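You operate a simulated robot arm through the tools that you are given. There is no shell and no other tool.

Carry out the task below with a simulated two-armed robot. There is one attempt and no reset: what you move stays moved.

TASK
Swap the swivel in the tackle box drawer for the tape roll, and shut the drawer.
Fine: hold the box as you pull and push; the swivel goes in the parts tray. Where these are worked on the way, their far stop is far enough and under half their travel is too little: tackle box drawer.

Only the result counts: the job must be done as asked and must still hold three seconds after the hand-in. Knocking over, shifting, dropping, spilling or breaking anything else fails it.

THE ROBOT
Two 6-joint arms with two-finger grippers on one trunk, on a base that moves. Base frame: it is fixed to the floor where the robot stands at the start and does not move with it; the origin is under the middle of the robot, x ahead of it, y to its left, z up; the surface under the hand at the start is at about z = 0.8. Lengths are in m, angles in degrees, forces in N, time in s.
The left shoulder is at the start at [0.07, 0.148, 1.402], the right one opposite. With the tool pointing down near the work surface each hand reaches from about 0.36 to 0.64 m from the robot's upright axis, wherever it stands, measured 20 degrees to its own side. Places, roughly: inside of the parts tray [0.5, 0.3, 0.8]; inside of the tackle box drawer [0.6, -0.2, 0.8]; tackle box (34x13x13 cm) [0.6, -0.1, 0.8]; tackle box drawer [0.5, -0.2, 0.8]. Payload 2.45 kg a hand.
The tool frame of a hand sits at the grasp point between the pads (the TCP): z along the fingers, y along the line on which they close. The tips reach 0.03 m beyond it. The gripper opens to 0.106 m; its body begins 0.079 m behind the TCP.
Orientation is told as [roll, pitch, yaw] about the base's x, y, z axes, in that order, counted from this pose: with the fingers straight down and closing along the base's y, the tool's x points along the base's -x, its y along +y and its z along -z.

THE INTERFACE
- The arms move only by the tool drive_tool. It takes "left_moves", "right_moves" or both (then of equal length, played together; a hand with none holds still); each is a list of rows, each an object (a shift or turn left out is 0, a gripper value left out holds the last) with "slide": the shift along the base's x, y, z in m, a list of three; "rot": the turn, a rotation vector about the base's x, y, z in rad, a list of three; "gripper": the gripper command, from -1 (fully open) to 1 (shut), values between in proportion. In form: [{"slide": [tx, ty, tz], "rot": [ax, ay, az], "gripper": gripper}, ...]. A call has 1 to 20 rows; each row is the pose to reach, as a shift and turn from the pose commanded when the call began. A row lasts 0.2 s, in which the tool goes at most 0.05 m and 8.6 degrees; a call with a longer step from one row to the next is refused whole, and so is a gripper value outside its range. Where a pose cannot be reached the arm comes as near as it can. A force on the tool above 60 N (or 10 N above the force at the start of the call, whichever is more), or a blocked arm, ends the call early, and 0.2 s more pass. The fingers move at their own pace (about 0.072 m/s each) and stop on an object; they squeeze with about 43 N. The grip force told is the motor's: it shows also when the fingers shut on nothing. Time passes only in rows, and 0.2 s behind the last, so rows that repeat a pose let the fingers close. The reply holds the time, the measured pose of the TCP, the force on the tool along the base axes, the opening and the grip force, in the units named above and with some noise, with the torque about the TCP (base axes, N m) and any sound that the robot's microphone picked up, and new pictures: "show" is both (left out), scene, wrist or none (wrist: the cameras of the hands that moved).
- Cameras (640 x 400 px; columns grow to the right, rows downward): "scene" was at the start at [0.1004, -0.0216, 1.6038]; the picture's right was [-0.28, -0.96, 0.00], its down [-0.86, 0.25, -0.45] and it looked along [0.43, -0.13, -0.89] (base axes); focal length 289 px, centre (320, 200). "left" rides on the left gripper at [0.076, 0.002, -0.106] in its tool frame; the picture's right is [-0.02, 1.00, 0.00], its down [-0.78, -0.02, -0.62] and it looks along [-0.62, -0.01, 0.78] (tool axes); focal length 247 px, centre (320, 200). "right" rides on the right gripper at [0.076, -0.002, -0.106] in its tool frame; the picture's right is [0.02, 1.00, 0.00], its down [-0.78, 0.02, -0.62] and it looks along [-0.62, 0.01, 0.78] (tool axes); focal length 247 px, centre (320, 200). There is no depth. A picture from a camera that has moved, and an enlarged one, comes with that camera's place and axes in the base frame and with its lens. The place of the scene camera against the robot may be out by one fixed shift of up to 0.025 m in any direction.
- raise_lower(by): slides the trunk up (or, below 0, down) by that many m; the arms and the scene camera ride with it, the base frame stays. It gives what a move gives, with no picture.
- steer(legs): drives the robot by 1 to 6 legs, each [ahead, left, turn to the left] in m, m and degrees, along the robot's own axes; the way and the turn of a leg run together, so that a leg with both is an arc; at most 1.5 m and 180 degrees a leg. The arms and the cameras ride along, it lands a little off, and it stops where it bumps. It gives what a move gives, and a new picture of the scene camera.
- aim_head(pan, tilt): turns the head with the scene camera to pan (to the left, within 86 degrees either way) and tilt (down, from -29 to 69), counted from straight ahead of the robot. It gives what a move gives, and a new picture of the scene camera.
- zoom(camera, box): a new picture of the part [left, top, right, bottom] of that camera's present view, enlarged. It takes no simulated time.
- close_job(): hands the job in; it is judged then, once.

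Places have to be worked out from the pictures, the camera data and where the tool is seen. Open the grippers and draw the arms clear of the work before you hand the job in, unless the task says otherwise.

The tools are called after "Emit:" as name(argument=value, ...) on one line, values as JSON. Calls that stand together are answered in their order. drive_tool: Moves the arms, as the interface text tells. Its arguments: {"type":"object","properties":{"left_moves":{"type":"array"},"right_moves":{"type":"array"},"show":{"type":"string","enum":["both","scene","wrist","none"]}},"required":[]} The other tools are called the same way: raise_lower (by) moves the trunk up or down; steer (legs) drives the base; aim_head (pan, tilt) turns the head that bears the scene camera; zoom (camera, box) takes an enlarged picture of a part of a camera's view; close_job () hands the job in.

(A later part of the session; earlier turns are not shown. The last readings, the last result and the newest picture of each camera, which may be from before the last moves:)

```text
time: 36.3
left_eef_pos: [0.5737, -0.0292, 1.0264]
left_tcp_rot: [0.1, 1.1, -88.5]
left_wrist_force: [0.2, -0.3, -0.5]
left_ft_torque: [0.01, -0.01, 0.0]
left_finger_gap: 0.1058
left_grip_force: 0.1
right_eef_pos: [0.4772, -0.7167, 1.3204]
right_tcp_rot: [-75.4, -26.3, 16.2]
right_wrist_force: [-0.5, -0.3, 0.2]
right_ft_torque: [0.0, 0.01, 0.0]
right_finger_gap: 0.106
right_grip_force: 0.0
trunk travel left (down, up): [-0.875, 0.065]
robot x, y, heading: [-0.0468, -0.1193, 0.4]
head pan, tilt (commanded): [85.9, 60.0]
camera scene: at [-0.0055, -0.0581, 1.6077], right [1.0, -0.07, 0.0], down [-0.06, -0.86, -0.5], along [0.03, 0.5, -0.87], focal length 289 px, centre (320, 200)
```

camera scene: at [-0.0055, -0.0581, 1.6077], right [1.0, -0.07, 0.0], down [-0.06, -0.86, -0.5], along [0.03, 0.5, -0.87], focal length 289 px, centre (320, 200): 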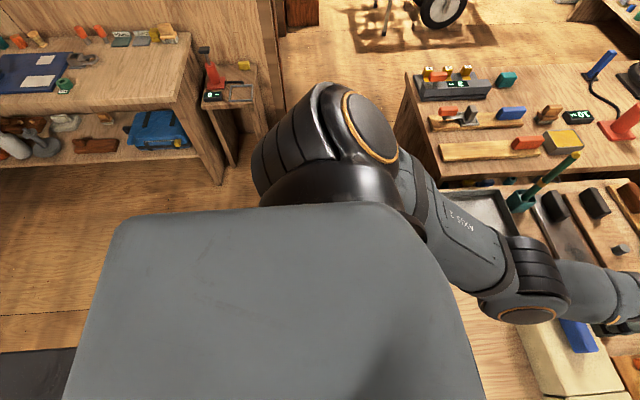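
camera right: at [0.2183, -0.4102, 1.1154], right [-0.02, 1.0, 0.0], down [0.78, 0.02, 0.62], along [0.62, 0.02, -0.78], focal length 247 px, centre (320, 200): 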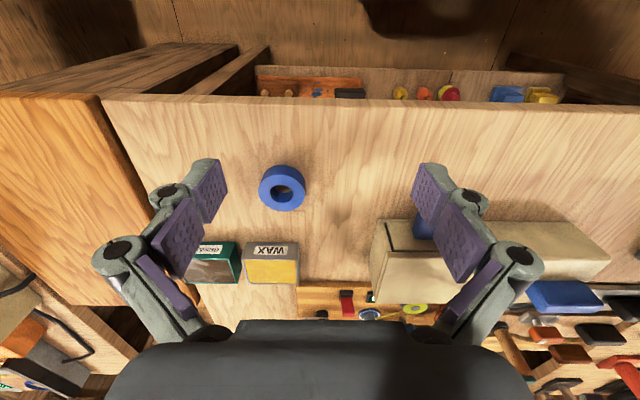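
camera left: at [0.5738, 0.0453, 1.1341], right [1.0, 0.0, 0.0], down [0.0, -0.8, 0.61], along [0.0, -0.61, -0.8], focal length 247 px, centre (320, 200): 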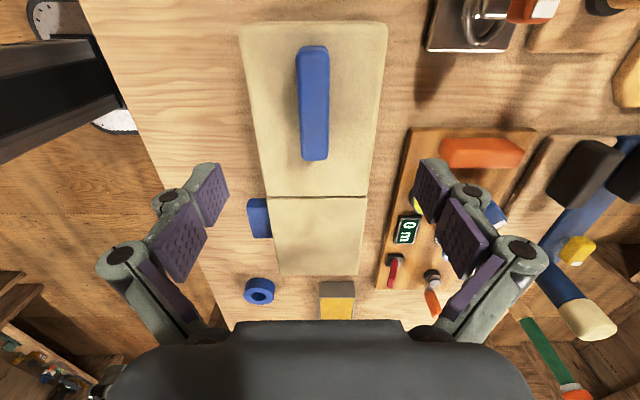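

Now I understand the arm: the right shoulder is in an over-raised branch, with the upper arm lifted sideways past horizontal. To reach the natural branch the upper arm must swing out to the side and then down. First I'll restore the hand to vertical by reversing the wrist moves.

Emit:
drive_tool(right_moves=[{"slide": [-0.0015, -0.0043, 0.0178], "rot": [-0.1222, 0.0813, 0.0091]}, {"slide": [-0.0015, -0.0064, 0.036], "rot": [-0.2443, 0.1626, 0.0182]}, {"slide": [0, -0.0062, 0.0543], "rot": [-0.3665, 0.2439, 0.0273]}, {"slide": [0.0029, -0.0038, 0.0723], "rot": [-0.4886, 0.3252, 0.0365]}, {"slide": [0.0073, 0.0008, 0.0896], "rot": [-0.6108, 0.4065, 0.0456]}, {"slide": [0.0129, 0.0075, 0.1057], "rot": [-0.7329, 0.4877, 0.0547]}, {"slide": [0.0198, 0.0161, 0.1204], "rot": [-0.8551, 0.569, 0.0638]}, {"slide": [0.0276, 0.0265, 0.1334], "rot": [-0.9773, 0.6503, 0.0729]}, {"slide": [0.0364, 0.0384, 0.1443], "rot": [-1.0994, 0.7316, 0.082]}, {"slide": [0.0458, 0.0516, 0.1529], "rot": [-1.2216, 0.8129, 0.0911]}], show="none")

Emit:
drive_tool(right_moves=[{"slide": [0.0086, -0.0098, -0.0296], "rot": [0.1104, 0.097, 0]}, {"slide": [0.0142, -0.0161, -0.0608], "rot": [0.2208, 0.194, 0]}, {"slide": [0.0167, -0.019, -0.0928], "rot": [0.3312, 0.2911, 0]}, {"slide": [0.0162, -0.0184, -0.1251], "rot": [0.4416, 0.3881, 0]}, {"slide": [0.0125, -0.0142, -0.157], "rot": [0.552, 0.4851, 0]}, {"slide": [0.0057, -0.0065, -0.1876], "rot": [0.6624, 0.5821, 0]}, {"slide": [-0.0039, 0.0044, -0.2165], "rot": [0.7728, 0.6791, 0]}, {"slide": [-0.0162, 0.0185, -0.2428], "rot": [0.8832, 0.7762, 0]}, {"slide": [-0.0309, 0.0352, -0.2662], "rot": [0.9936, 0.8732, 0]}, {"slide": [-0.0478, 0.0544, -0.286], "rot": [1.104, 0.9702, 0]}, {"slide": [-0.0663, 0.0755, -0.302], "rot": [1.2144, 1.0672, 0]}, {"slide": [-0.0862, 0.0981, -0.3136], "rot": [1.3248, 1.1643, 0]}, {"slide": [-0.107, 0.1218, -0.3206], "rot": [1.4352, 1.2613, 0]}, {"slide": [-0.1283, 0.146, -0.323], "rot": [1.5456, 1.3583, 0]}], show="none")

```text
time: 38.5
left_eef_pos: [0.5731, -0.0309, 1.0261]
left_tcp_rot: [0.1, 1.1, -88.6]
left_wrist_force: [0.9, 0.2, -0.5]
left_ft_torque: [-0.03, 0.01, 0.0]
left_finger_gap: 0.1061
left_grip_force: 0.0
right_eef_pos: [0.5226, -0.6655, 1.4774]
right_tcp_rot: [-128.8, 41.8, 13.1]
right_wrist_force: [-0.5, 0.6, 0.1]
right_ft_torque: [0.01, 0.0, -0.01]
right_finger_gap: 0.1058
right_grip_force: 0.0
trunk travel left (down, up): [-0.875, 0.065]
robot x, y, heading: [-0.0448, -0.1219, 0.0]
head pan, tilt (commanded): [85.9, 60.0]
```

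```text
time: 41.5
left_eef_pos: [0.5734, -0.0294, 1.0251]
left_tcp_rot: [0.1, 1.2, -88.6]
left_wrist_force: [-0.8, -0.6, 0.4]
left_ft_torque: [0.01, 0.0, 0.01]
left_finger_gap: 0.1061
left_grip_force: 0.0
right_eef_pos: [0.3926, -0.5188, 1.1519]
right_tcp_rot: [0.1, -0.2, 90.1]
right_wrist_force: [0.1, -0.5, 0.1]
right_ft_torque: [0.02, 0.04, 0.0]
right_finger_gap: 0.106
right_grip_force: 0.1
trunk travel left (down, up): [-0.875, 0.065]
robot x, y, heading: [-0.0527, -0.1184, 0.1]
head pan, tilt (commanded): [85.9, 60.0]
```

The hand is vertical again. Now I'll push it out close to the sideways singular line and then swing it down, watching from the head camera.

Emit:
aim_head(pan=-75, tilt=35)

Emit:
drive_tool(right_moves=[{"slide": [-0.015, -0.03, 0]}, {"slide": [-0.03, -0.065, 0.005]}, {"slide": [-0.048, -0.1, 0.01]}, {"slide": [-0.05, -0.11, -0.01]}, {"slide": [-0.05, -0.11, -0.027]}, {"slide": [-0.05, -0.11, -0.05]}, {"slide": [-0.054, -0.11, -0.074]}], show="scene")

```text
time: 44.0
left_eef_pos: [0.5736, -0.029, 1.0262]
left_tcp_rot: [0.2, 1.1, -88.6]
left_wrist_force: [-0.1, 0.0, -0.4]
left_ft_torque: [0.0, -0.04, 0.01]
left_finger_gap: 0.106
left_grip_force: 0.1
right_eef_pos: [0.3924, -0.5208, 1.1532]
right_tcp_rot: [0.1, -0.1, 90.1]
right_wrist_force: [-1.4, 0.2, 0.1]
right_ft_torque: [-0.04, 0.0, 0.0]
right_finger_gap: 0.1062
right_grip_force: 0.1
trunk travel left (down, up): [-0.875, 0.065]
robot x, y, heading: [-0.0491, -0.1183, -0.0]
head pan, tilt (commanded): [-75.0, 35.0]
camera scene: at [0.0128, -0.2096, 1.642], right [-0.97, -0.26, 0.0], down [-0.15, 0.55, -0.82], along [0.21, -0.79, -0.57], focal length 289 px, centre (320, 200)
```

scene: 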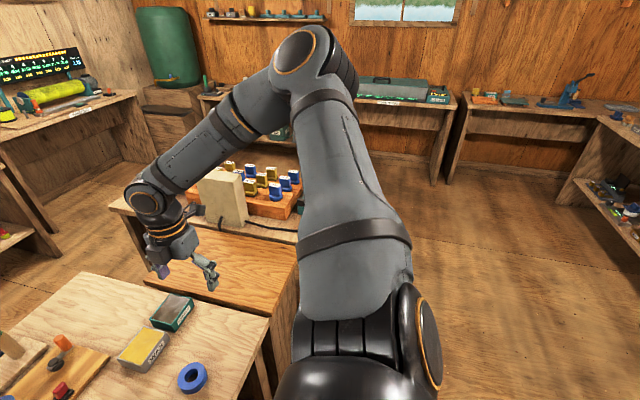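

```text
time: 45.6
left_eef_pos: [0.5725, -0.0295, 1.0273]
left_tcp_rot: [0.1, 1.2, -88.6]
left_wrist_force: [-0.3, -1.0, 0.3]
left_ft_torque: [0.02, 0.01, 0.0]
left_finger_gap: 0.1059
left_grip_force: 0.1
right_eef_pos: [0.3616, -0.6156, 1.0858]
right_tcp_rot: [0.0, -0.1, 90.2]
right_wrist_force: [-0.3, -0.2, 0.0]
right_ft_torque: [0.0, 0.03, 0.03]
right_finger_gap: 0.1059
right_grip_force: 0.0
right hand out of reach, approached as far as the arm can: row 2, 3, 4, 5, 6, 7
trunk travel left (down, up): [-0.875, 0.065]
robot x, y, heading: [-0.049, -0.1209, 0.0]
head pan, tilt (commanded): [-75.0, 35.0]
camera scene: at [0.0134, -0.2104, 1.6419], right [-0.97, -0.26, 0.0], down [-0.15, 0.55, -0.82], along [0.21, -0.79, -0.57], focal length 289 px, centre (320, 200)
```

scene: 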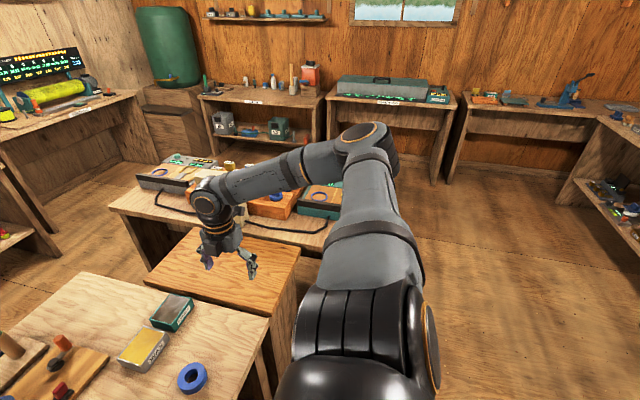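

It works: the elbow dropped to the side and the upper arm is now about sideways. I'll keep swinging the hand down with slightly growing radius so the shoulder passes through to the natural side.

Emit:
drive_tool(right_moves=[{"slide": [-0.003, 0, -0.02]}, {"slide": [-0.006, 0, -0.039]}, {"slide": [-0.012, 0, -0.063]}, {"slide": [-0.018, 0, -0.088]}, {"slide": [-0.026, 0, -0.112]}, {"slide": [-0.034, 0, -0.137]}, {"slide": [-0.042, 0, -0.16]}], show="scene")

```text
time: 47.2
left_eef_pos: [0.5742, -0.0301, 1.0254]
left_tcp_rot: [0.1, 1.1, -88.6]
left_wrist_force: [-0.1, -0.6, -0.4]
left_ft_torque: [0.03, 0.0, 0.04]
left_finger_gap: 0.1059
left_grip_force: 0.0
right_eef_pos: [0.3176, -0.6168, 0.9298]
right_tcp_rot: [-0.1, -0.1, 90.0]
right_wrist_force: [-0.7, 1.2, -0.1]
right_ft_torque: [0.01, -0.03, 0.0]
right_finger_gap: 0.1061
right_grip_force: 0.1
right hand out of reach, approached as far as the arm can: row 7
trunk travel left (down, up): [-0.875, 0.065]
robot x, y, heading: [-0.0527, -0.1216, 0.2]
head pan, tilt (commanded): [-75.0, 35.0]
camera scene: at [0.013, -0.2098, 1.642], right [-0.97, -0.26, 0.0], down [-0.15, 0.55, -0.82], along [0.21, -0.79, -0.57], focal length 289 px, centre (320, 200)
```

scene: 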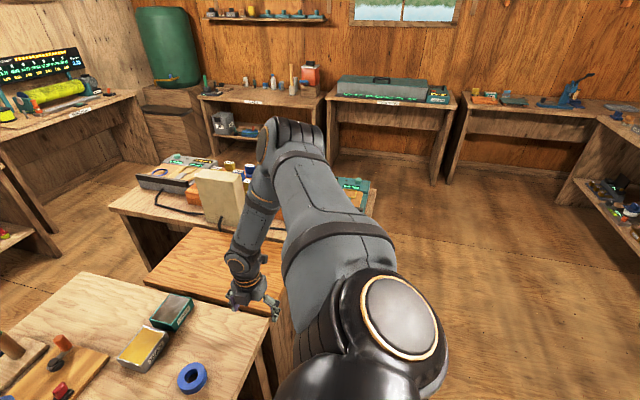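

The arm is now near the side singular line but still on the over-raised side. I'll repeat the crossing with the arm stretched further sideways, where the shoulder-raise joint dominates. First I move up and out along a safe arc over free space.

Emit:
drive_tool(right_moves=[{"slide": [0.03, 0, 0.035]}, {"slide": [0.055, 0, 0.075]}, {"slide": [0.08, 0, 0.115]}, {"slide": [0.09, -0.03, 0.145]}, {"slide": [0.1, -0.06, 0.18]}, {"slide": [0.102, -0.095, 0.21]}, {"slide": [0.102, -0.135, 0.235]}, {"slide": [0.102, -0.17, 0.26]}, {"slide": [0.102, -0.205, 0.29]}, {"slide": [0.092, -0.235, 0.32]}, {"slide": [0.08, -0.255, 0.35]}, {"slide": [0.06, -0.265, 0.38]}], show="scene")

```text
time: 49.8
left_eef_pos: [0.5733, -0.0302, 1.0256]
left_tcp_rot: [0.1, 1.1, -88.6]
left_wrist_force: [0.0, -0.1, 0.2]
left_ft_torque: [0.02, -0.02, 0.01]
left_finger_gap: 0.1059
left_grip_force: 0.0
right_eef_pos: [0.3925, -0.8302, 1.2717]
right_tcp_rot: [0.0, -0.1, 90.0]
right_wrist_force: [-0.7, -1.0, 0.0]
right_ft_torque: [0.01, 0.02, -0.03]
right_finger_gap: 0.1061
right_grip_force: 0.1
right hand out of reach, approached as far as the arm can: row 9, 10, 11, 12
trunk travel left (down, up): [-0.875, 0.065]
robot x, y, heading: [-0.0493, -0.1196, -0.0]
head pan, tilt (commanded): [-75.0, 35.0]
camera scene: at [0.0133, -0.2096, 1.642], right [-0.97, -0.26, 0.0], down [-0.15, 0.55, -0.82], along [0.21, -0.79, -0.57], focal length 289 px, centre (320, 200)
```

scene: 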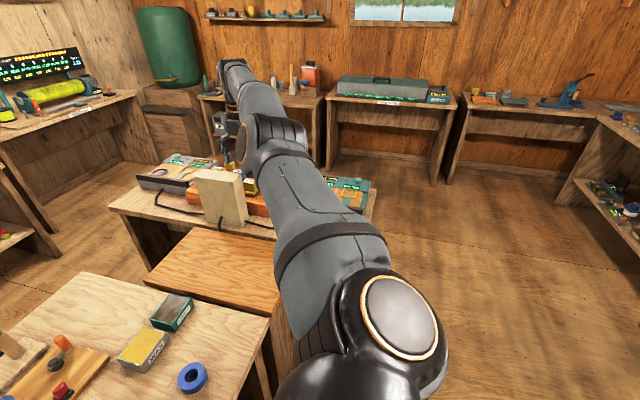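

The arm is nearly straight sideways here, which gives me link lengths (about 0.28 and 0.32 m). I'll now draw the wrist in close to the shoulder's side axis and sweep straight down, which should carry the raise joint through the sideways position.

Emit:
drive_tool(right_moves=[{"slide": [-0.04, 0, 0.01]}, {"slide": [-0.075, 0, 0.02]}, {"slide": [-0.1025, 0.003, 0.031]}, {"slide": [-0.1095, -0.009, -0.009]}, {"slide": [-0.129, -0.0186, -0.049]}, {"slide": [-0.136, -0.024, -0.0907]}, {"slide": [-0.1435, -0.026, -0.1327]}, {"slide": [-0.151, -0.024, -0.174]}, {"slide": [-0.158, -0.0186, -0.2154]}, {"slide": [-0.1535, -0.009, -0.2562]}, {"slide": [-0.1605, 0.003, -0.2957]}], show="scene")

```text
time: 52.2
left_eef_pos: [0.573, -0.0301, 1.0275]
left_tcp_rot: [0.1, 1.1, -88.6]
left_wrist_force: [0.3, -0.1, -0.1]
left_ft_torque: [0.06, 0.04, 0.0]
left_finger_gap: 0.1062
left_grip_force: 0.0
right_eef_pos: [0.2323, -0.83, 0.9751]
right_tcp_rot: [-0.1, -0.1, 90.1]
right_wrist_force: [0.4, -0.9, -0.1]
right_ft_torque: [0.01, 0.02, 0.0]
right_finger_gap: 0.106
right_grip_force: 0.1
right hand out of reach, approached as far as the arm can: row 4, 5, 6, 7, 8, 9
trunk travel left (down, up): [-0.875, 0.065]
robot x, y, heading: [-0.0505, -0.1179, 0.3]
head pan, tilt (commanded): [-75.0, 35.0]
camera scene: at [0.0119, -0.2105, 1.6421], right [-0.97, -0.26, 0.0], down [-0.15, 0.55, -0.82], along [0.21, -0.79, -0.57], focal length 289 px, centre (320, 200)
```

scene: 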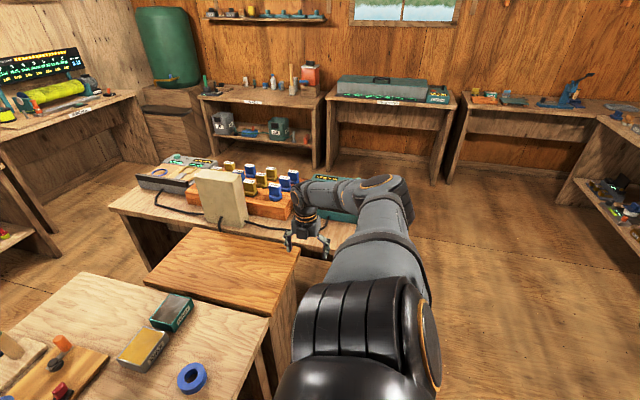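

Crossed: the elbow now hangs lower than the shoulder, on the natural side. I'll bring the hand forward and inwards over the table at a safe height.

Emit:
drive_tool(right_moves=[{"slide": [0.03, 0.02, 0.0]}, {"slide": [0.06, 0.05, 0.0]}, {"slide": [0.08, 0.09, 0.0]}, {"slide": [0.1, 0.13, 0.0]}, {"slide": [0.11, 0.17, 0.0]}, {"slide": [0.12, 0.21, 0.0]}, {"slide": [0.13, 0.25, 0.0]}], show="scene")

```text
time: 53.8
left_eef_pos: [0.5734, -0.0284, 1.0264]
left_tcp_rot: [0.1, 0.9, -88.7]
left_wrist_force: [-0.1, -0.4, -0.3]
left_ft_torque: [0.03, 0.0, 0.03]
left_finger_gap: 0.106
left_grip_force: 0.0
right_eef_pos: [0.3647, -0.5778, 0.9764]
right_tcp_rot: [0.0, 0.0, 90.1]
right_wrist_force: [-0.8, 0.7, 0.1]
right_ft_torque: [-0.03, 0.04, -0.01]
right_finger_gap: 0.1061
right_grip_force: 0.1
trunk travel left (down, up): [-0.875, 0.065]
robot x, y, heading: [-0.0525, -0.1193, 0.1]
head pan, tilt (commanded): [-75.0, 35.0]
camera scene: at [0.0137, -0.2079, 1.6421], right [-0.97, -0.26, 0.0], down [-0.15, 0.55, -0.82], along [0.21, -0.79, -0.57], focal length 289 px, centre (320, 200)
```

scene: 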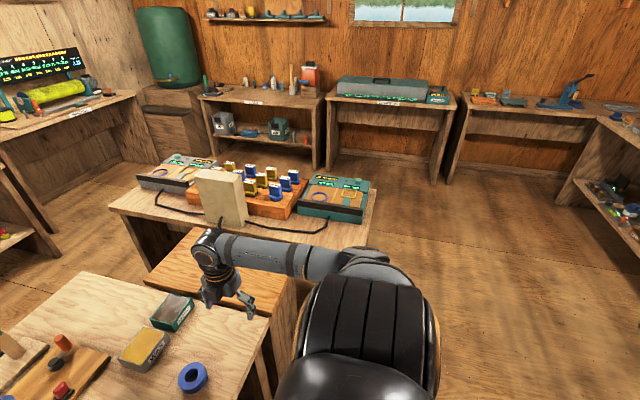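

The right arm now moves freely in the natural posture. I'll carry it in front of the drawer while turning the tool back to yaw 0, staying high.

Emit:
drive_tool(right_moves=[{"slide": [0.0, 0.03, 0.01], "rot": [0, 0, -0.1428]}, {"slide": [0.0, 0.06, 0.02], "rot": [0, 0, -0.2856]}, {"slide": [0.0, 0.09, 0.02], "rot": [0, 0, -0.4284]}, {"slide": [0.0, 0.12, 0.02], "rot": [0, 0, -0.5712]}, {"slide": [0.0, 0.155, 0.02], "rot": [0, 0, -0.714]}, {"slide": [0.0, 0.19, 0.02], "rot": [0, 0, -0.8568]}, {"slide": [0.005, 0.225, 0.02], "rot": [0, 0, -0.9996]}, {"slide": [0.01, 0.26, 0.02], "rot": [0, 0, -1.1424]}, {"slide": [0.01, 0.295, 0.02], "rot": [0, 0, -1.2852]}, {"slide": [0.015, 0.33, 0.02], "rot": [0, 0, -1.428]}, {"slide": [0.02, 0.355, 0.02], "rot": [0, 0, -1.5708]}], show="wrist")

Emit:
aim_head(pan=0, tilt=62)

```text
time: 56.1
left_eef_pos: [0.5737, -0.03, 1.0275]
left_tcp_rot: [0.2, 1.3, -88.7]
left_wrist_force: [0.8, -0.6, 0.7]
left_ft_torque: [0.0, -0.01, -0.02]
left_finger_gap: 0.1058
left_grip_force: 0.0
right_eef_pos: [0.3741, -0.3342, 0.9795]
right_tcp_rot: [-11.3, 2.0, 4.8]
right_wrist_force: [-0.2, -0.7, -0.1]
right_ft_torque: [0.03, 0.03, -0.01]
right_finger_gap: 0.1059
right_grip_force: 0.1
right hand out of reach, approached as far as the arm can: row 11
trunk travel left (down, up): [-0.875, 0.065]
robot x, y, heading: [-0.0481, -0.1173, 0.2]
head pan, tilt (commanded): [-75.0, 35.0]
stopped in row 11 (right hand): the arm was blocked; the commanded pose is now the measured one
camera right: at [0.3011, -0.3217, 1.0862], right [-0.11, 0.97, -0.19], down [0.79, 0.21, 0.58], along [0.6, -0.09, -0.79], focal length 247 px, centre (320, 200)
```

right: 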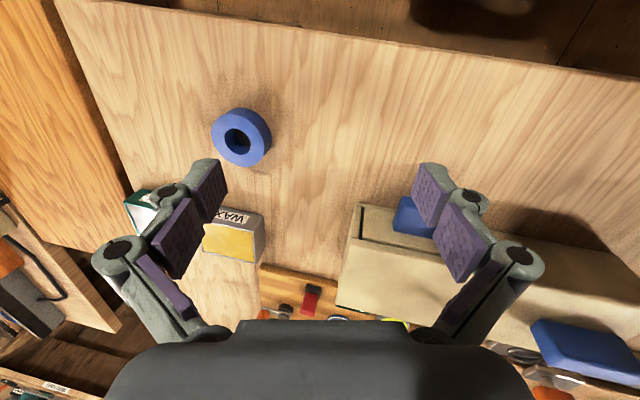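

```text
time: 57.6
left_eef_pos: [0.573, -0.0292, 1.0261]
left_tcp_rot: [0.1, 1.0, -88.7]
left_wrist_force: [-0.3, 0.5, 0.0]
left_ft_torque: [0.03, 0.03, 0.01]
left_finger_gap: 0.1058
left_grip_force: 0.0
right_eef_pos: [0.3738, -0.3333, 0.9794]
right_tcp_rot: [-11.3, 1.9, 4.8]
right_wrist_force: [0.4, 0.1, 0.2]
right_ft_torque: [0.01, -0.01, 0.02]
right_finger_gap: 0.1065
right_grip_force: 0.2
trunk travel left (down, up): [-0.875, 0.065]
robot x, y, heading: [-0.0482, -0.1194, 0.5]
head pan, tilt (commanded): [0.0, 62.0]
camera scene: at [0.0541, -0.1243, 1.6054], right [0.0, -1.0, 0.0], down [-0.88, 0.0, -0.47], along [0.47, 0.0, -0.88], focal length 289 px, centre (320, 200)
```

scene: 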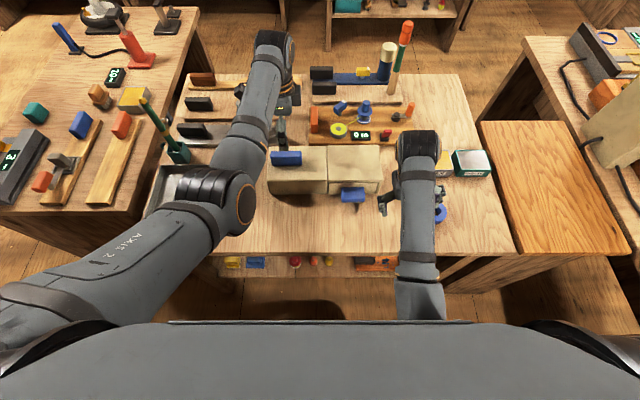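

The right arm bumped at the last row because the elbow tucked against the trunk, so this stance is too close for it. I'll ease the hand outwards and level it. After that I'll re-station the base at about (0.013, 0.022) with heading -15°, where both targets suit both arms.

Emit:
drive_tool(right_moves=[{"slide": [0.01, -0.03, 0.01], "rot": [0.066, -0.012, -0.028]}, {"slide": [0.02, -0.06, 0.02], "rot": [0.131, -0.023, -0.056]}, {"slide": [0.03, -0.09, 0.03], "rot": [0.197, -0.035, -0.084]}], show="none")

Emit:
steer(legs=[[0.0, 0.142, 0], [0.06, 0, 0], [0, 0, -15]])

```text
time: 58.4
left_eef_pos: [0.5728, -0.0303, 1.0259]
left_tcp_rot: [0.1, 1.2, -88.7]
left_wrist_force: [0.3, 1.2, -0.4]
left_ft_torque: [0.03, -0.01, -0.02]
left_finger_gap: 0.1059
left_grip_force: 0.0
right_eef_pos: [0.4046, -0.4222, 1.0074]
right_tcp_rot: [0.1, -0.5, 0.1]
right_wrist_force: [-0.7, 0.5, -0.4]
right_ft_torque: [0.0, 0.01, 0.02]
right_finger_gap: 0.1058
right_grip_force: 0.0
trunk travel left (down, up): [-0.875, 0.065]
robot x, y, heading: [-0.0512, -0.1192, 0.5]
head pan, tilt (commanded): [0.0, 62.0]
```

```text
time: 61.1
left_eef_pos: [0.6377, -0.0447, 1.0256]
left_tcp_rot: [0.0, 1.0, -103.1]
left_wrist_force: [0.0, 0.1, 0.2]
left_ft_torque: [0.0, -0.01, -0.01]
left_finger_gap: 0.1059
left_grip_force: 0.0
right_eef_pos: [0.3763, -0.3822, 1.0057]
right_tcp_rot: [0.0, -0.4, -14.4]
right_wrist_force: [-0.4, 0.2, -0.4]
right_ft_torque: [0.0, 0.04, 0.04]
right_finger_gap: 0.1062
right_grip_force: 0.1
trunk travel left (down, up): [-0.875, 0.065]
robot x, y, heading: [0.0081, 0.0205, -14.7]
head pan, tilt (commanded): [0.0, 62.0]
camera scene: at [0.1129, -0.009, 1.6052], right [-0.25, -0.97, 0.0], down [-0.86, 0.22, -0.47], along [0.45, -0.12, -0.88], focal length 289 px, centre (320, 200)
```

scene: 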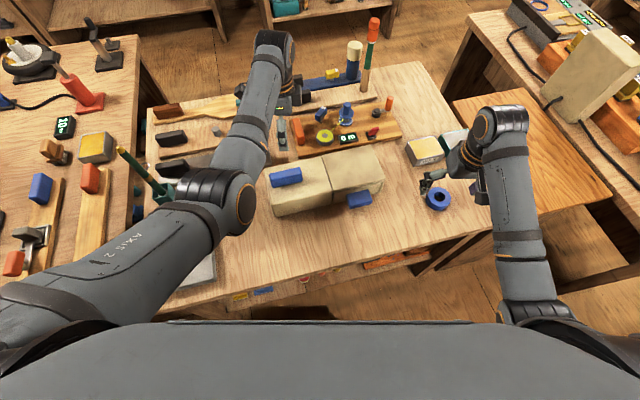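

The stance is good. Now I'll move the left hand over the top handle with yaw about -90° and the right hand in front of the drawer with yaw 0, both still high.

Emit:
drive_tool(left_moves=[{"slide": [-0.02, 0.005, 0], "rot": [0, 0, 0.06]}, {"slide": [-0.04, 0.012, 0], "rot": [0, 0, 0.12]}, {"slide": [-0.06, 0.018, 0], "rot": [0, 0, 0.18]}, {"slide": [-0.0677, 0.0207, 0], "rot": [0, 0, 0.24]}, {"slide": [-0.0677, 0.0207, 0], "rot": [0, 0, 0.24]}], right_moves=[{"slide": [0.005, 0.03, 0], "rot": [0, 0, 0.06]}, {"slide": [0.01, 0.065, 0], "rot": [0, 0, 0.12]}, {"slide": [0.015, 0.1, -0.01], "rot": [0, 0, 0.18]}, {"slide": [0.02, 0.13, -0.01], "rot": [0, 0, 0.25]}, {"slide": [0.02, 0.16, -0.02], "rot": [0, 0, 0.25]}], show="both")

```text
time: 62.5
left_eef_pos: [0.5851, -0.0088, 1.0371]
left_tcp_rot: [2.3, 2.3, -88.3]
left_wrist_force: [-0.1, -0.2, -0.8]
left_ft_torque: [-0.02, -0.03, 0.02]
left_finger_gap: 0.1061
left_grip_force: 0.1
right_eef_pos: [0.3879, -0.2783, 0.9877]
right_tcp_rot: [-7.1, 0.5, -0.6]
right_wrist_force: [-0.2, 1.0, 0.7]
right_ft_torque: [-0.01, 0.01, 0.01]
right_finger_gap: 0.1059
right_grip_force: 0.0
trunk travel left (down, up): [-0.875, 0.065]
robot x, y, heading: [0.0077, 0.0232, -14.3]
head pan, tilt (commanded): [0.0, 62.0]
stopped in row 5 (right hand): the arm was blocked; the commanded pose is now the measured one
camera scene: at [0.1093, -0.0106, 1.6054], right [-0.25, -0.97, 0.0], down [-0.85, 0.22, -0.47], along [0.45, -0.12, -0.88], focal length 289 px, centre (320, 200)
camera right: at [0.313, -0.266, 1.094], right [-0.01, 0.99, -0.12], down [0.79, 0.08, 0.61], along [0.61, -0.09, -0.78], focal length 247 px, centre (320, 200)
camera left: at [0.581, 0.0638, 1.1468], right [1.0, 0.01, 0.04], down [-0.02, -0.81, 0.59], along [0.03, -0.59, -0.81], focal length 247 px, centre (320, 200)
```

scene: 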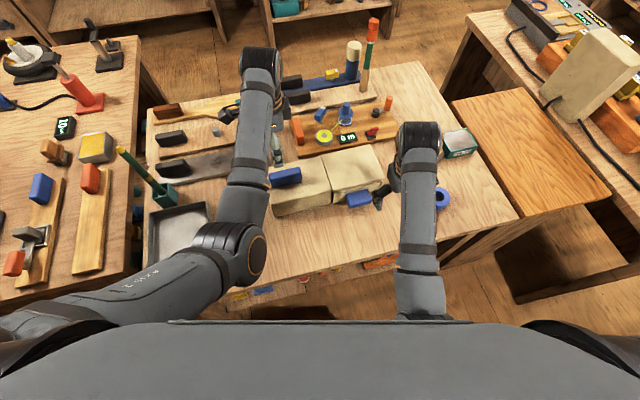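
right: 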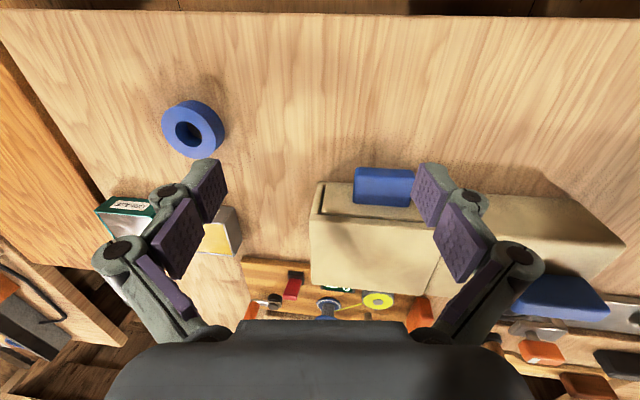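
left: 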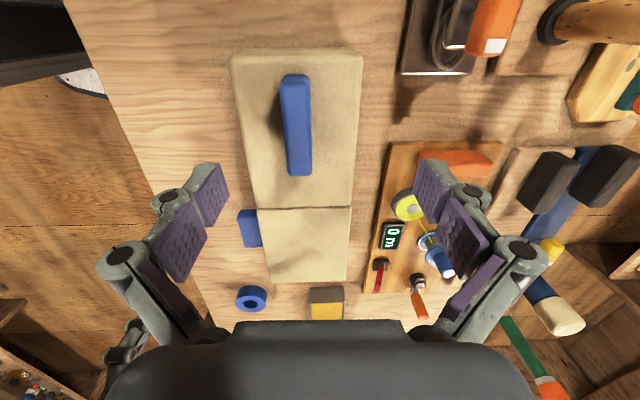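

The right arm blocked again at nearly the same robot-relative spot. I'll look down at its elbow next to the trunk to see what it touches.

Emit:
aim_head(pan=-50, tilt=69)

```text
time: 63.7
left_eef_pos: [0.585, -0.0092, 1.0354]
left_tcp_rot: [2.1, 2.3, -88.2]
left_wrist_force: [-1.0, 0.3, -0.7]
left_ft_torque: [0.02, 0.01, 0.01]
left_finger_gap: 0.1058
left_grip_force: 0.1
right_eef_pos: [0.3885, -0.278, 0.9872]
right_tcp_rot: [-7.1, 0.4, -0.6]
right_wrist_force: [0.6, 0.1, 0.8]
right_ft_torque: [-0.01, -0.01, -0.04]
right_finger_gap: 0.1059
right_grip_force: 0.1
trunk travel left (down, up): [-0.875, 0.065]
robot x, y, heading: [0.0103, 0.0231, -14.4]
head pan, tilt (commanded): [-50.0, 68.8]
camera scene: at [0.0716, -0.0442, 1.5983], right [-0.9, -0.43, 0.0], down [-0.4, 0.84, -0.36], along [0.16, -0.33, -0.93], focal length 289 px, centre (320, 200)
```

scene: 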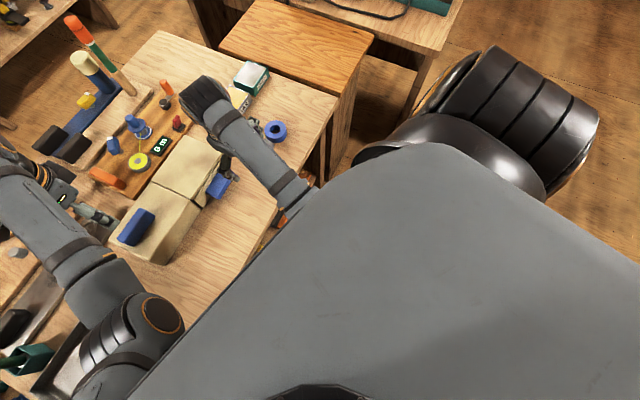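

The elbow is running into the trunk side. With the trunk lowered about 0.2 m and the base turned to -25°, both arms work more stretched with their elbows in front of the chest. I'll raise both hands first so lowering is safe.

Emit:
drive_tool(left_moves=[{"slide": [-0.005, 0.005, 0.04]}, {"slide": [-0.01, 0.01, 0.08]}, {"slide": [-0.015, 0.02, 0.12]}, {"slide": [-0.02, 0.025, 0.16]}, {"slide": [-0.02, 0.03, 0.2]}, {"slide": [-0.02, 0.03, 0.22]}], right_moves=[{"slide": [0.01, -0.03, 0.03], "rot": [0.06, 0, 0]}, {"slide": [0.02, -0.06, 0.06], "rot": [0.12, 0, 0]}, {"slide": [0.03, -0.09, 0.09], "rot": [0.12, 0, 0]}, {"slide": [0.03, -0.12, 0.13], "rot": [0.12, 0, 0]}, {"slide": [0.03, -0.12, 0.17], "rot": [0.12, 0, 0]}, {"slide": [0.03, -0.12, 0.21], "rot": [0.12, 0, 0]}], show="none")

```text
time: 65.1
left_eef_pos: [0.6335, -0.0331, 1.1461]
left_tcp_rot: [1.8, 2.0, -88.5]
left_wrist_force: [0.1, -0.9, -0.3]
left_ft_torque: [0.02, -0.01, -0.01]
left_finger_gap: 0.1059
left_grip_force: 0.1
left hand out of reach, approached as far as the arm can: row 2, 3, 4, 5, 6
right_eef_pos: [0.4385, -0.4235, 1.0562]
right_tcp_rot: [0.0, 0.4, -0.6]
right_wrist_force: [0.0, 0.2, -0.7]
right_ft_torque: [-0.03, -0.03, -0.01]
right_finger_gap: 0.106
right_grip_force: 0.0
right hand out of reach, approached as far as the arm can: row 1, 2, 3, 4, 5, 6
trunk travel left (down, up): [-0.875, 0.065]
robot x, y, heading: [0.0061, 0.0224, -14.2]
head pan, tilt (commanded): [-50.0, 68.8]
```

The arms prefer not to fold upward, so I'll use a milder change: trunk down 0.1 m and the base at about (0.0, 0.144) with heading -25°.

Emit:
raise_lower(by=-0.1)

Emit:
steer(legs=[[-0.039, 0.116, 0], [0, 0, -10.8]])

Emit:
aim_head(pan=5, tilt=60)

```text
time: 66.5
left_eef_pos: [0.6315, -0.0307, 1.0471]
left_tcp_rot: [2.0, 2.0, -88.4]
left_wrist_force: [0.1, 0.4, 0.9]
left_ft_torque: [0.01, 0.0, 0.01]
left_finger_gap: 0.1061
left_grip_force: 0.0
right_eef_pos: [0.4369, -0.4245, 0.9567]
right_tcp_rot: [-0.1, 0.3, -0.5]
right_wrist_force: [-0.1, -0.6, -0.3]
right_ft_torque: [0.01, -0.02, -0.02]
right_finger_gap: 0.1061
right_grip_force: 0.0
trunk travel left (down, up): [-0.775, 0.165]
robot x, y, heading: [0.0068, 0.0214, -14.3]
head pan, tilt (commanded): [-50.0, 68.8]
```

```text
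time: 68.4
left_eef_pos: [0.6007, -0.025, 1.0466]
left_tcp_rot: [2.1, 2.0, -99.1]
left_wrist_force: [0.5, 0.3, -0.3]
left_ft_torque: [-0.03, -0.02, -0.05]
left_finger_gap: 0.106
left_grip_force: 0.1
right_eef_pos: [0.3388, -0.3748, 0.9581]
right_tcp_rot: [-0.1, 0.2, -11.1]
right_wrist_force: [0.3, 0.5, -0.4]
right_ft_torque: [0.0, 0.0, 0.02]
right_finger_gap: 0.106
right_grip_force: 0.0
trunk travel left (down, up): [-0.775, 0.165]
robot x, y, heading: [-0.0013, 0.1416, -25.1]
head pan, tilt (commanded): [-50.0, 68.8]
camera scene: at [0.0501, 0.0647, 1.4984], right [-0.97, -0.26, 0.0], down [-0.24, 0.9, -0.36], along [0.09, -0.35, -0.93], focal length 289 px, centre (320, 200)
```

scene: 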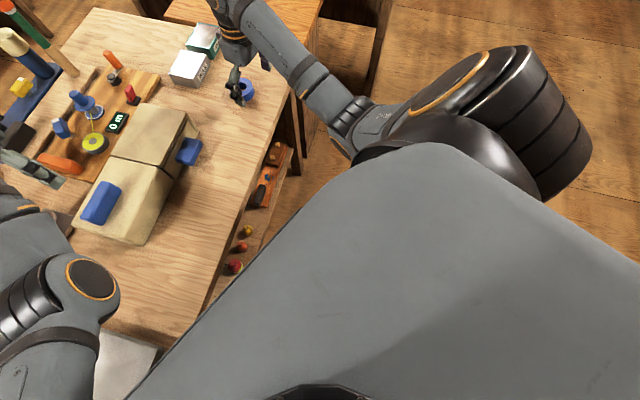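

```text
time: 69.7
left_eef_pos: [0.6019, -0.0255, 1.0462]
left_tcp_rot: [2.0, 2.0, -99.1]
left_wrist_force: [0.0, -1.0, -0.2]
left_ft_torque: [-0.04, 0.0, 0.03]
left_finger_gap: 0.1062
left_grip_force: 0.1
right_eef_pos: [0.3377, -0.3755, 0.956]
right_tcp_rot: [0.0, 0.2, -11.1]
right_wrist_force: [0.0, 0.5, 0.6]
right_ft_torque: [-0.01, 0.0, 0.02]
right_finger_gap: 0.1061
right_grip_force: 0.0
trunk travel left (down, up): [-0.775, 0.165]
robot x, y, heading: [-0.0032, 0.1425, -25.3]
head pan, tilt (commanded): [5.0, 60.0]
camera scene: at [0.098, 0.0947, 1.5077], right [-0.34, -0.94, 0.0], down [-0.81, 0.3, -0.5], along [0.47, -0.17, -0.87], focal length 289 px, centre (320, 200)
```

scene: 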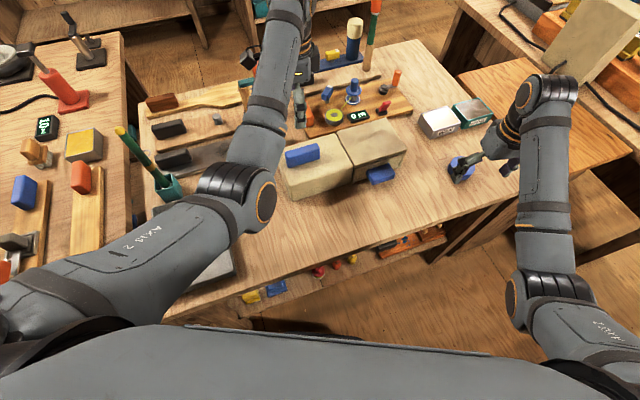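

The posture is now good on both sides. Next I'll place the left hand over the top handle with its orientation corrected, and the right hand in front of the drawer handle at yaw 0.

Emit:
drive_tool(left_moves=[{"slide": [-0.01, 0, 0], "rot": [-0.007, 0.01, 0.044]}, {"slide": [-0.02, 0, 0], "rot": [-0.014, 0.02, 0.088]}, {"slide": [-0.03, 0, 0], "rot": [-0.022, 0.03, 0.132]}, {"slide": [-0.031, 0.0, -0.01], "rot": [-0.029, 0.04, 0.176]}, {"slide": [-0.031, 0.0, -0.02], "rot": [-0.029, 0.04, 0.176]}], right_moves=[{"slide": [0.02, 0.03, 0.01], "rot": [0, 0, 0.048]}, {"slide": [0.035, 0.06, 0.015], "rot": [0, 0, 0.097]}, {"slide": [0.05, 0.09, 0.02], "rot": [0, 0, 0.145]}, {"slide": [0.06, 0.125, 0.02], "rot": [0, 0, 0.194]}, {"slide": [0.062, 0.155, 0.02], "rot": [0, 0, 0.194]}], show="both")

```text
time: 70.8
left_eef_pos: [0.5775, -0.0289, 1.0195]
left_tcp_rot: [-0.3, 0.2, -89.0]
left_wrist_force: [-0.6, 0.7, -0.2]
left_ft_torque: [-0.03, -0.02, 0.01]
left_finger_gap: 0.106
left_grip_force: 0.0
left hand out of reach, approached as far as the arm can: row 1, 2, 3, 4, 5
right_eef_pos: [0.4172, -0.2173, 0.948]
right_tcp_rot: [-0.2, 0.2, -0.1]
right_wrist_force: [0.0, 0.2, -0.2]
right_ft_torque: [0.01, 0.01, -0.02]
right_finger_gap: 0.1059
right_grip_force: 0.0
right hand out of reach, approached as far as the arm can: row 1, 2, 3, 4, 5
trunk travel left (down, up): [-0.775, 0.165]
robot x, y, heading: [0.0014, 0.1457, -25.0]
head pan, tilt (commanded): [5.0, 60.0]
camera scene: at [0.0976, 0.097, 1.5078], right [-0.34, -0.94, 0.0], down [-0.81, 0.3, -0.5], along [0.47, -0.17, -0.87], focal length 289 px, centre (320, 200)
camera right: at [0.3406, -0.2185, 1.055], right [-0.02, 1.0, 0.0], down [0.79, 0.02, 0.62], along [0.62, 0.01, -0.79], focal length 247 px, centre (320, 200)
camera left: at [0.5784, 0.0472, 1.1265], right [1.0, 0.0, 0.0], down [0.0, -0.78, 0.62], along [0.0, -0.62, -0.78], focal length 247 px, centre (320, 200)
```

scene: 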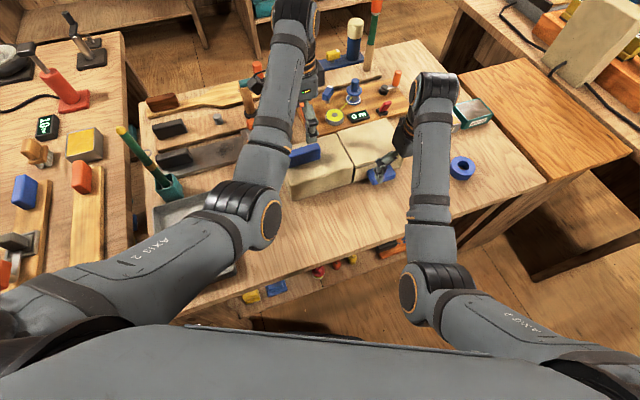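
right: 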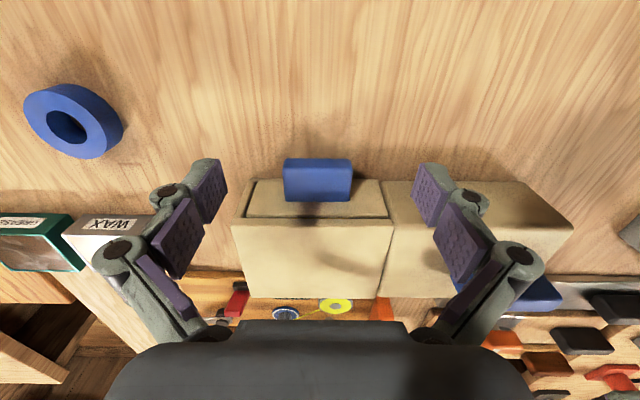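
left: 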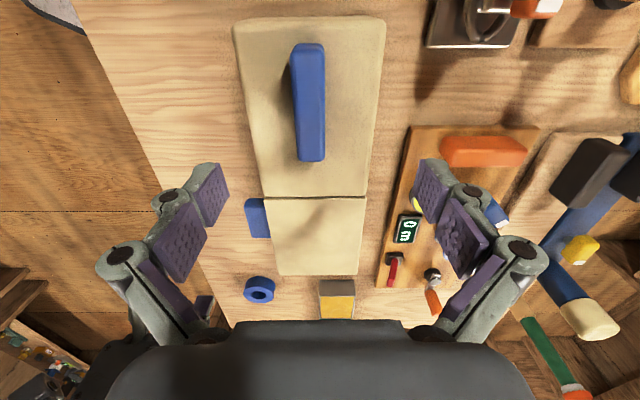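

Both hands are in place. I'll zoom in on the drawer handle to work out its shape and the gap behind it, and on the top handle.

Emit:
zoom(camera="right", box=[220, 140, 420, 265])

Emit:
zoom(camera="left", box=[200, 0, 440, 240])

Emit:
zoom(camera="scene", box=[260, 110, 480, 220])

```text
3.20 times, centred on (320, 202) of right
camera zoom: at [0.3406, -0.2185, 1.055], right [-0.02, 1.0, 0.0], down [0.79, 0.02, 0.62], along [0.62, 0.01, -0.79], focal length 790 px, centre (320, 192)
```

zoom: 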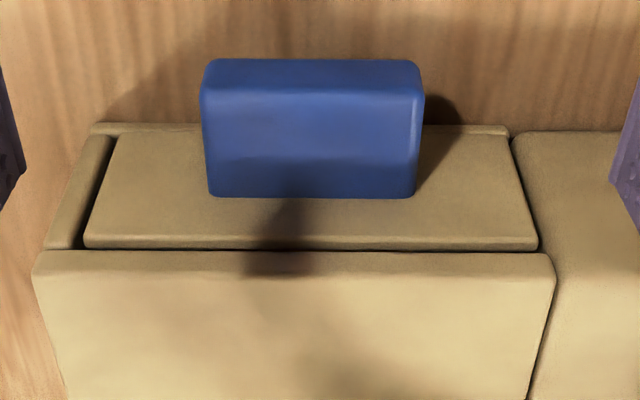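

```text
1.67 times, centred on (320, 120) of left
camera zoom: at [0.5784, 0.0472, 1.1265], right [1.0, 0.0, 0.0], down [0.0, -0.78, 0.62], along [0.0, -0.62, -0.78], focal length 412 px, centre (320, 333)
```

zoom: 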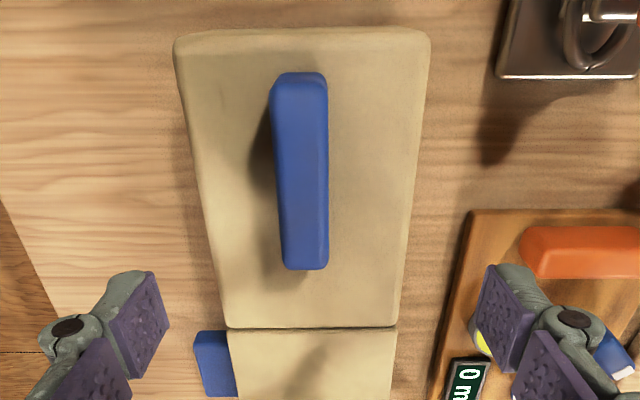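

```text
2.91 times, centred on (370, 165) of scene
camera zoom: at [0.0976, 0.097, 1.5078], right [-0.34, -0.94, 0.0], down [-0.81, 0.3, -0.5], along [0.47, -0.17, -0.87], focal length 842 px, centre (174, 302)
```

zoom: 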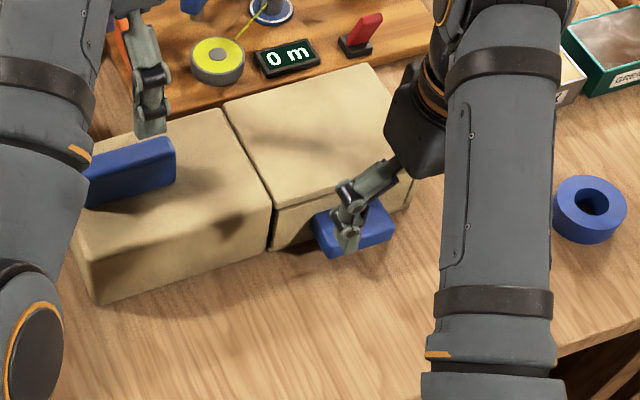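

The drawer handle is a solid block about 66 x 41 x 19 mm centred near [0.483, -0.218, 0.842]. The top handle is a bar about 23 mm thick centred near [0.571, -0.024], topping out at about 0.93. I'll lower the left hand around the top handle (TCP z 0.924) first.

Emit:
drive_tool(left_moves=[{"slide": [-0.004, 0.003, -0.02]}, {"slide": [-0.0069, 0.0049, -0.04]}, {"slide": [-0.0069, 0.0049, -0.06]}, {"slide": [-0.0069, 0.0049, -0.08]}, {"slide": [-0.0069, 0.0049, -0.0955]}, {"slide": [-0.0069, 0.0049, -0.0955]}], show="wrist")

```text
time: 72.2
left_eef_pos: [0.5699, -0.0269, 0.9217]
left_tcp_rot: [-0.2, 0.2, -88.9]
left_wrist_force: [-0.6, -0.1, 0.8]
left_ft_torque: [-0.01, -0.01, 0.0]
left_finger_gap: 0.1063
left_grip_force: 0.0
right_eef_pos: [0.4168, -0.2176, 0.9475]
right_tcp_rot: [-0.1, 0.2, -0.1]
right_wrist_force: [0.6, -0.2, -0.3]
right_ft_torque: [0.0, 0.02, 0.02]
right_finger_gap: 0.106
right_grip_force: 0.1
trunk travel left (down, up): [-0.775, 0.165]
robot x, y, heading: [0.0016, 0.144, -24.9]
head pan, tilt (commanded): [5.0, 60.0]
camera left: at [0.5719, 0.0492, 1.0298], right [1.0, 0.0, 0.0], down [0.0, -0.79, 0.62], along [-0.01, -0.62, -0.79], focal length 247 px, centre (320, 200)
```

left: 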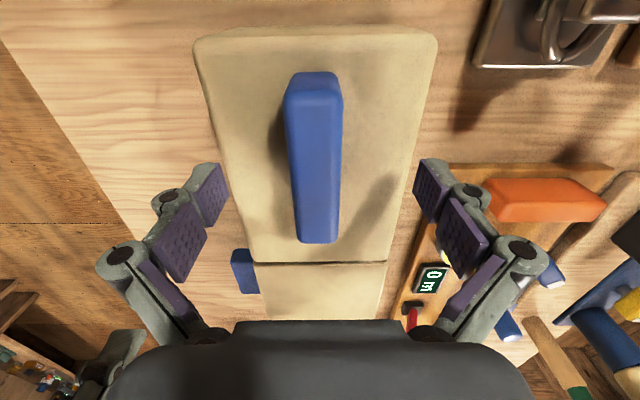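

The bar sits centred between the left pads. I'll close the left gripper on it.

Emit:
drive_tool(left_moves=[{"gripper": 1}, {"gripper": 1}, {"gripper": 1}, {"gripper": 1}, {"gripper": 1}], show="wrist")

```text
time: 73.5
left_eef_pos: [0.5701, -0.0271, 0.9229]
left_tcp_rot: [-0.3, 0.3, -88.9]
left_wrist_force: [-0.2, 0.5, 0.6]
left_ft_torque: [0.06, 0.04, -0.32]
left_finger_gap: 0.0251
left_grip_force: 43.6
right_eef_pos: [0.4157, -0.2189, 0.9483]
right_tcp_rot: [-0.1, 0.2, -0.1]
right_wrist_force: [0.5, -0.1, 0.0]
right_ft_torque: [0.0, -0.03, 0.0]
right_finger_gap: 0.106
right_grip_force: 0.0
trunk travel left (down, up): [-0.775, 0.165]
robot x, y, heading: [0.0011, 0.1435, -25.0]
head pan, tilt (commanded): [5.0, 60.0]
camera left: at [0.5718, 0.0491, 1.0301], right [1.0, 0.0, 0.0], down [0.0, -0.79, 0.62], along [-0.01, -0.62, -0.79], focal length 247 px, centre (320, 200)
```

left: 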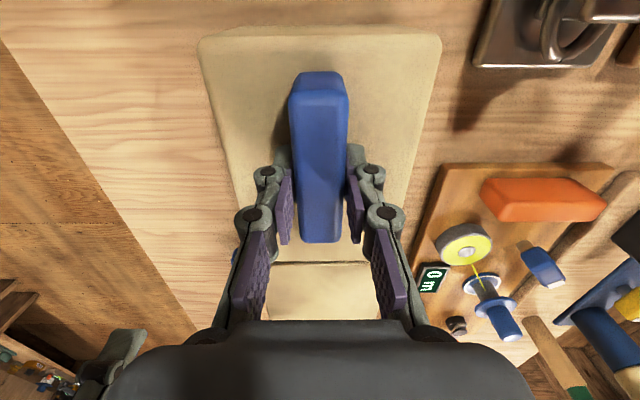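

The left hand holds the box firmly (gap 25 mm, 43 N). Now the right hand goes over the drawer handle and straight down around it.

Emit:
drive_tool(right_moves=[{"slide": [0.03, 0, 0], "gripper": -1}, {"slide": [0.0625, 0.001, -0.005]}, {"slide": [0.0625, 0.001, -0.03]}, {"slide": [0.0625, 0.001, -0.055]}, {"slide": [0.0625, 0.001, -0.08]}, {"slide": [0.0625, 0.001, -0.1]}, {"slide": [0.0625, 0.001, -0.1]}], show="both")

```text
time: 75.0
left_eef_pos: [0.5719, -0.0266, 0.9233]
left_tcp_rot: [-0.3, 0.2, -89.0]
left_wrist_force: [1.0, 0.6, 1.5]
left_ft_torque: [0.09, 0.01, -0.17]
left_finger_gap: 0.0253
left_grip_force: 42.8
right_eef_pos: [0.4802, -0.2194, 0.8477]
right_tcp_rot: [0.0, 0.3, -0.1]
right_wrist_force: [-0.2, -0.1, 0.0]
right_ft_torque: [0.03, 0.05, 0.0]
right_finger_gap: 0.1058
right_grip_force: 0.0
trunk travel left (down, up): [-0.775, 0.165]
robot x, y, heading: [0.0014, 0.1424, -24.9]
head pan, tilt (commanded): [5.0, 60.0]
camera scene: at [0.0982, 0.095, 1.5077], right [-0.34, -0.94, 0.0], down [-0.81, 0.3, -0.5], along [0.47, -0.17, -0.87], focal length 289 px, centre (320, 200)
camera right: at [0.4035, -0.221, 0.9544], right [-0.02, 1.0, 0.0], down [0.79, 0.02, 0.62], along [0.62, 0.01, -0.79], focal length 247 px, centre (320, 200)
```

scene: 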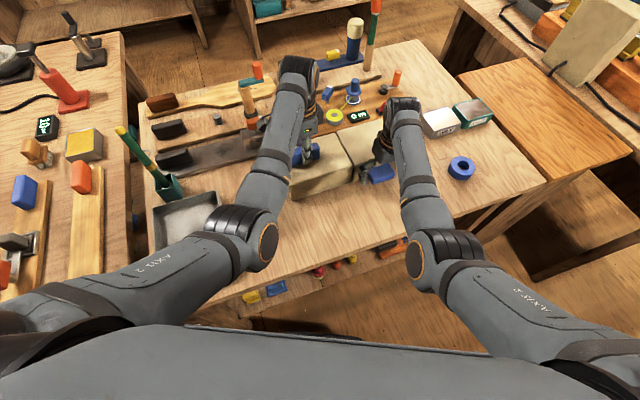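
right: 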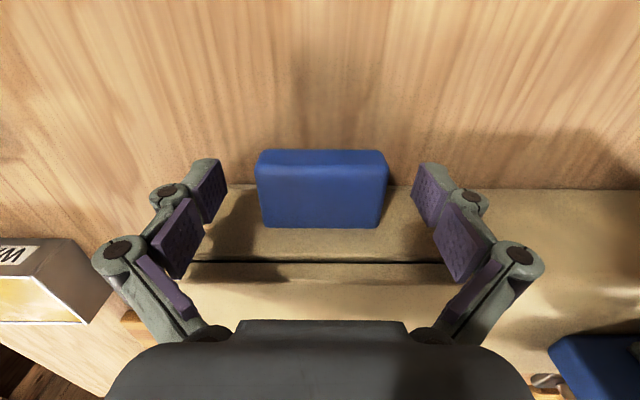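

The drawer handle sits centred between the right pads. I'll close the right gripper.

Emit:
drive_tool(right_moves=[{"gripper": 1}, {"gripper": 1}, {"gripper": 1}, {"gripper": 1}], show="wrist")

```text
time: 76.0
left_eef_pos: [0.5705, -0.0275, 0.9232]
left_tcp_rot: [-0.2, 0.2, -88.9]
left_wrist_force: [3.2, -4.5, 0.2]
left_ft_torque: [0.36, -0.09, -0.12]
left_finger_gap: 0.0253
left_grip_force: 43.4
right_eef_pos: [0.4799, -0.2197, 0.8481]
right_tcp_rot: [0.1, 0.4, 0.0]
right_wrist_force: [-2.0, 4.8, 5.2]
right_ft_torque: [0.39, -0.18, 0.69]
right_finger_gap: 0.069
right_grip_force: 43.1
trunk travel left (down, up): [-0.775, 0.165]
robot x, y, heading: [0.0013, 0.1437, -25.2]
head pan, tilt (commanded): [5.0, 60.0]
camera right: at [0.4037, -0.2206, 0.955], right [-0.02, 1.0, 0.0], down [0.79, 0.02, 0.62], along [0.62, 0.01, -0.79], focal length 247 px, centre (320, 200)
```

right: 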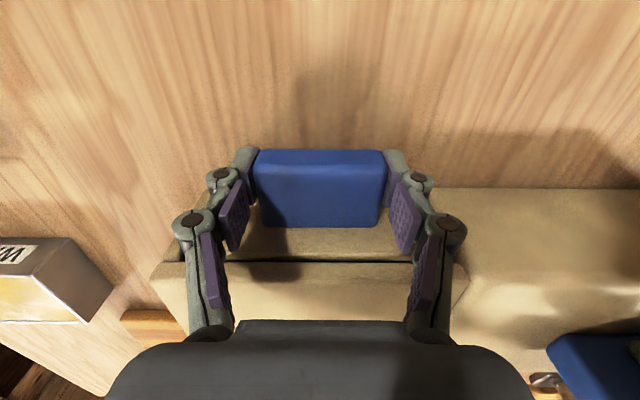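

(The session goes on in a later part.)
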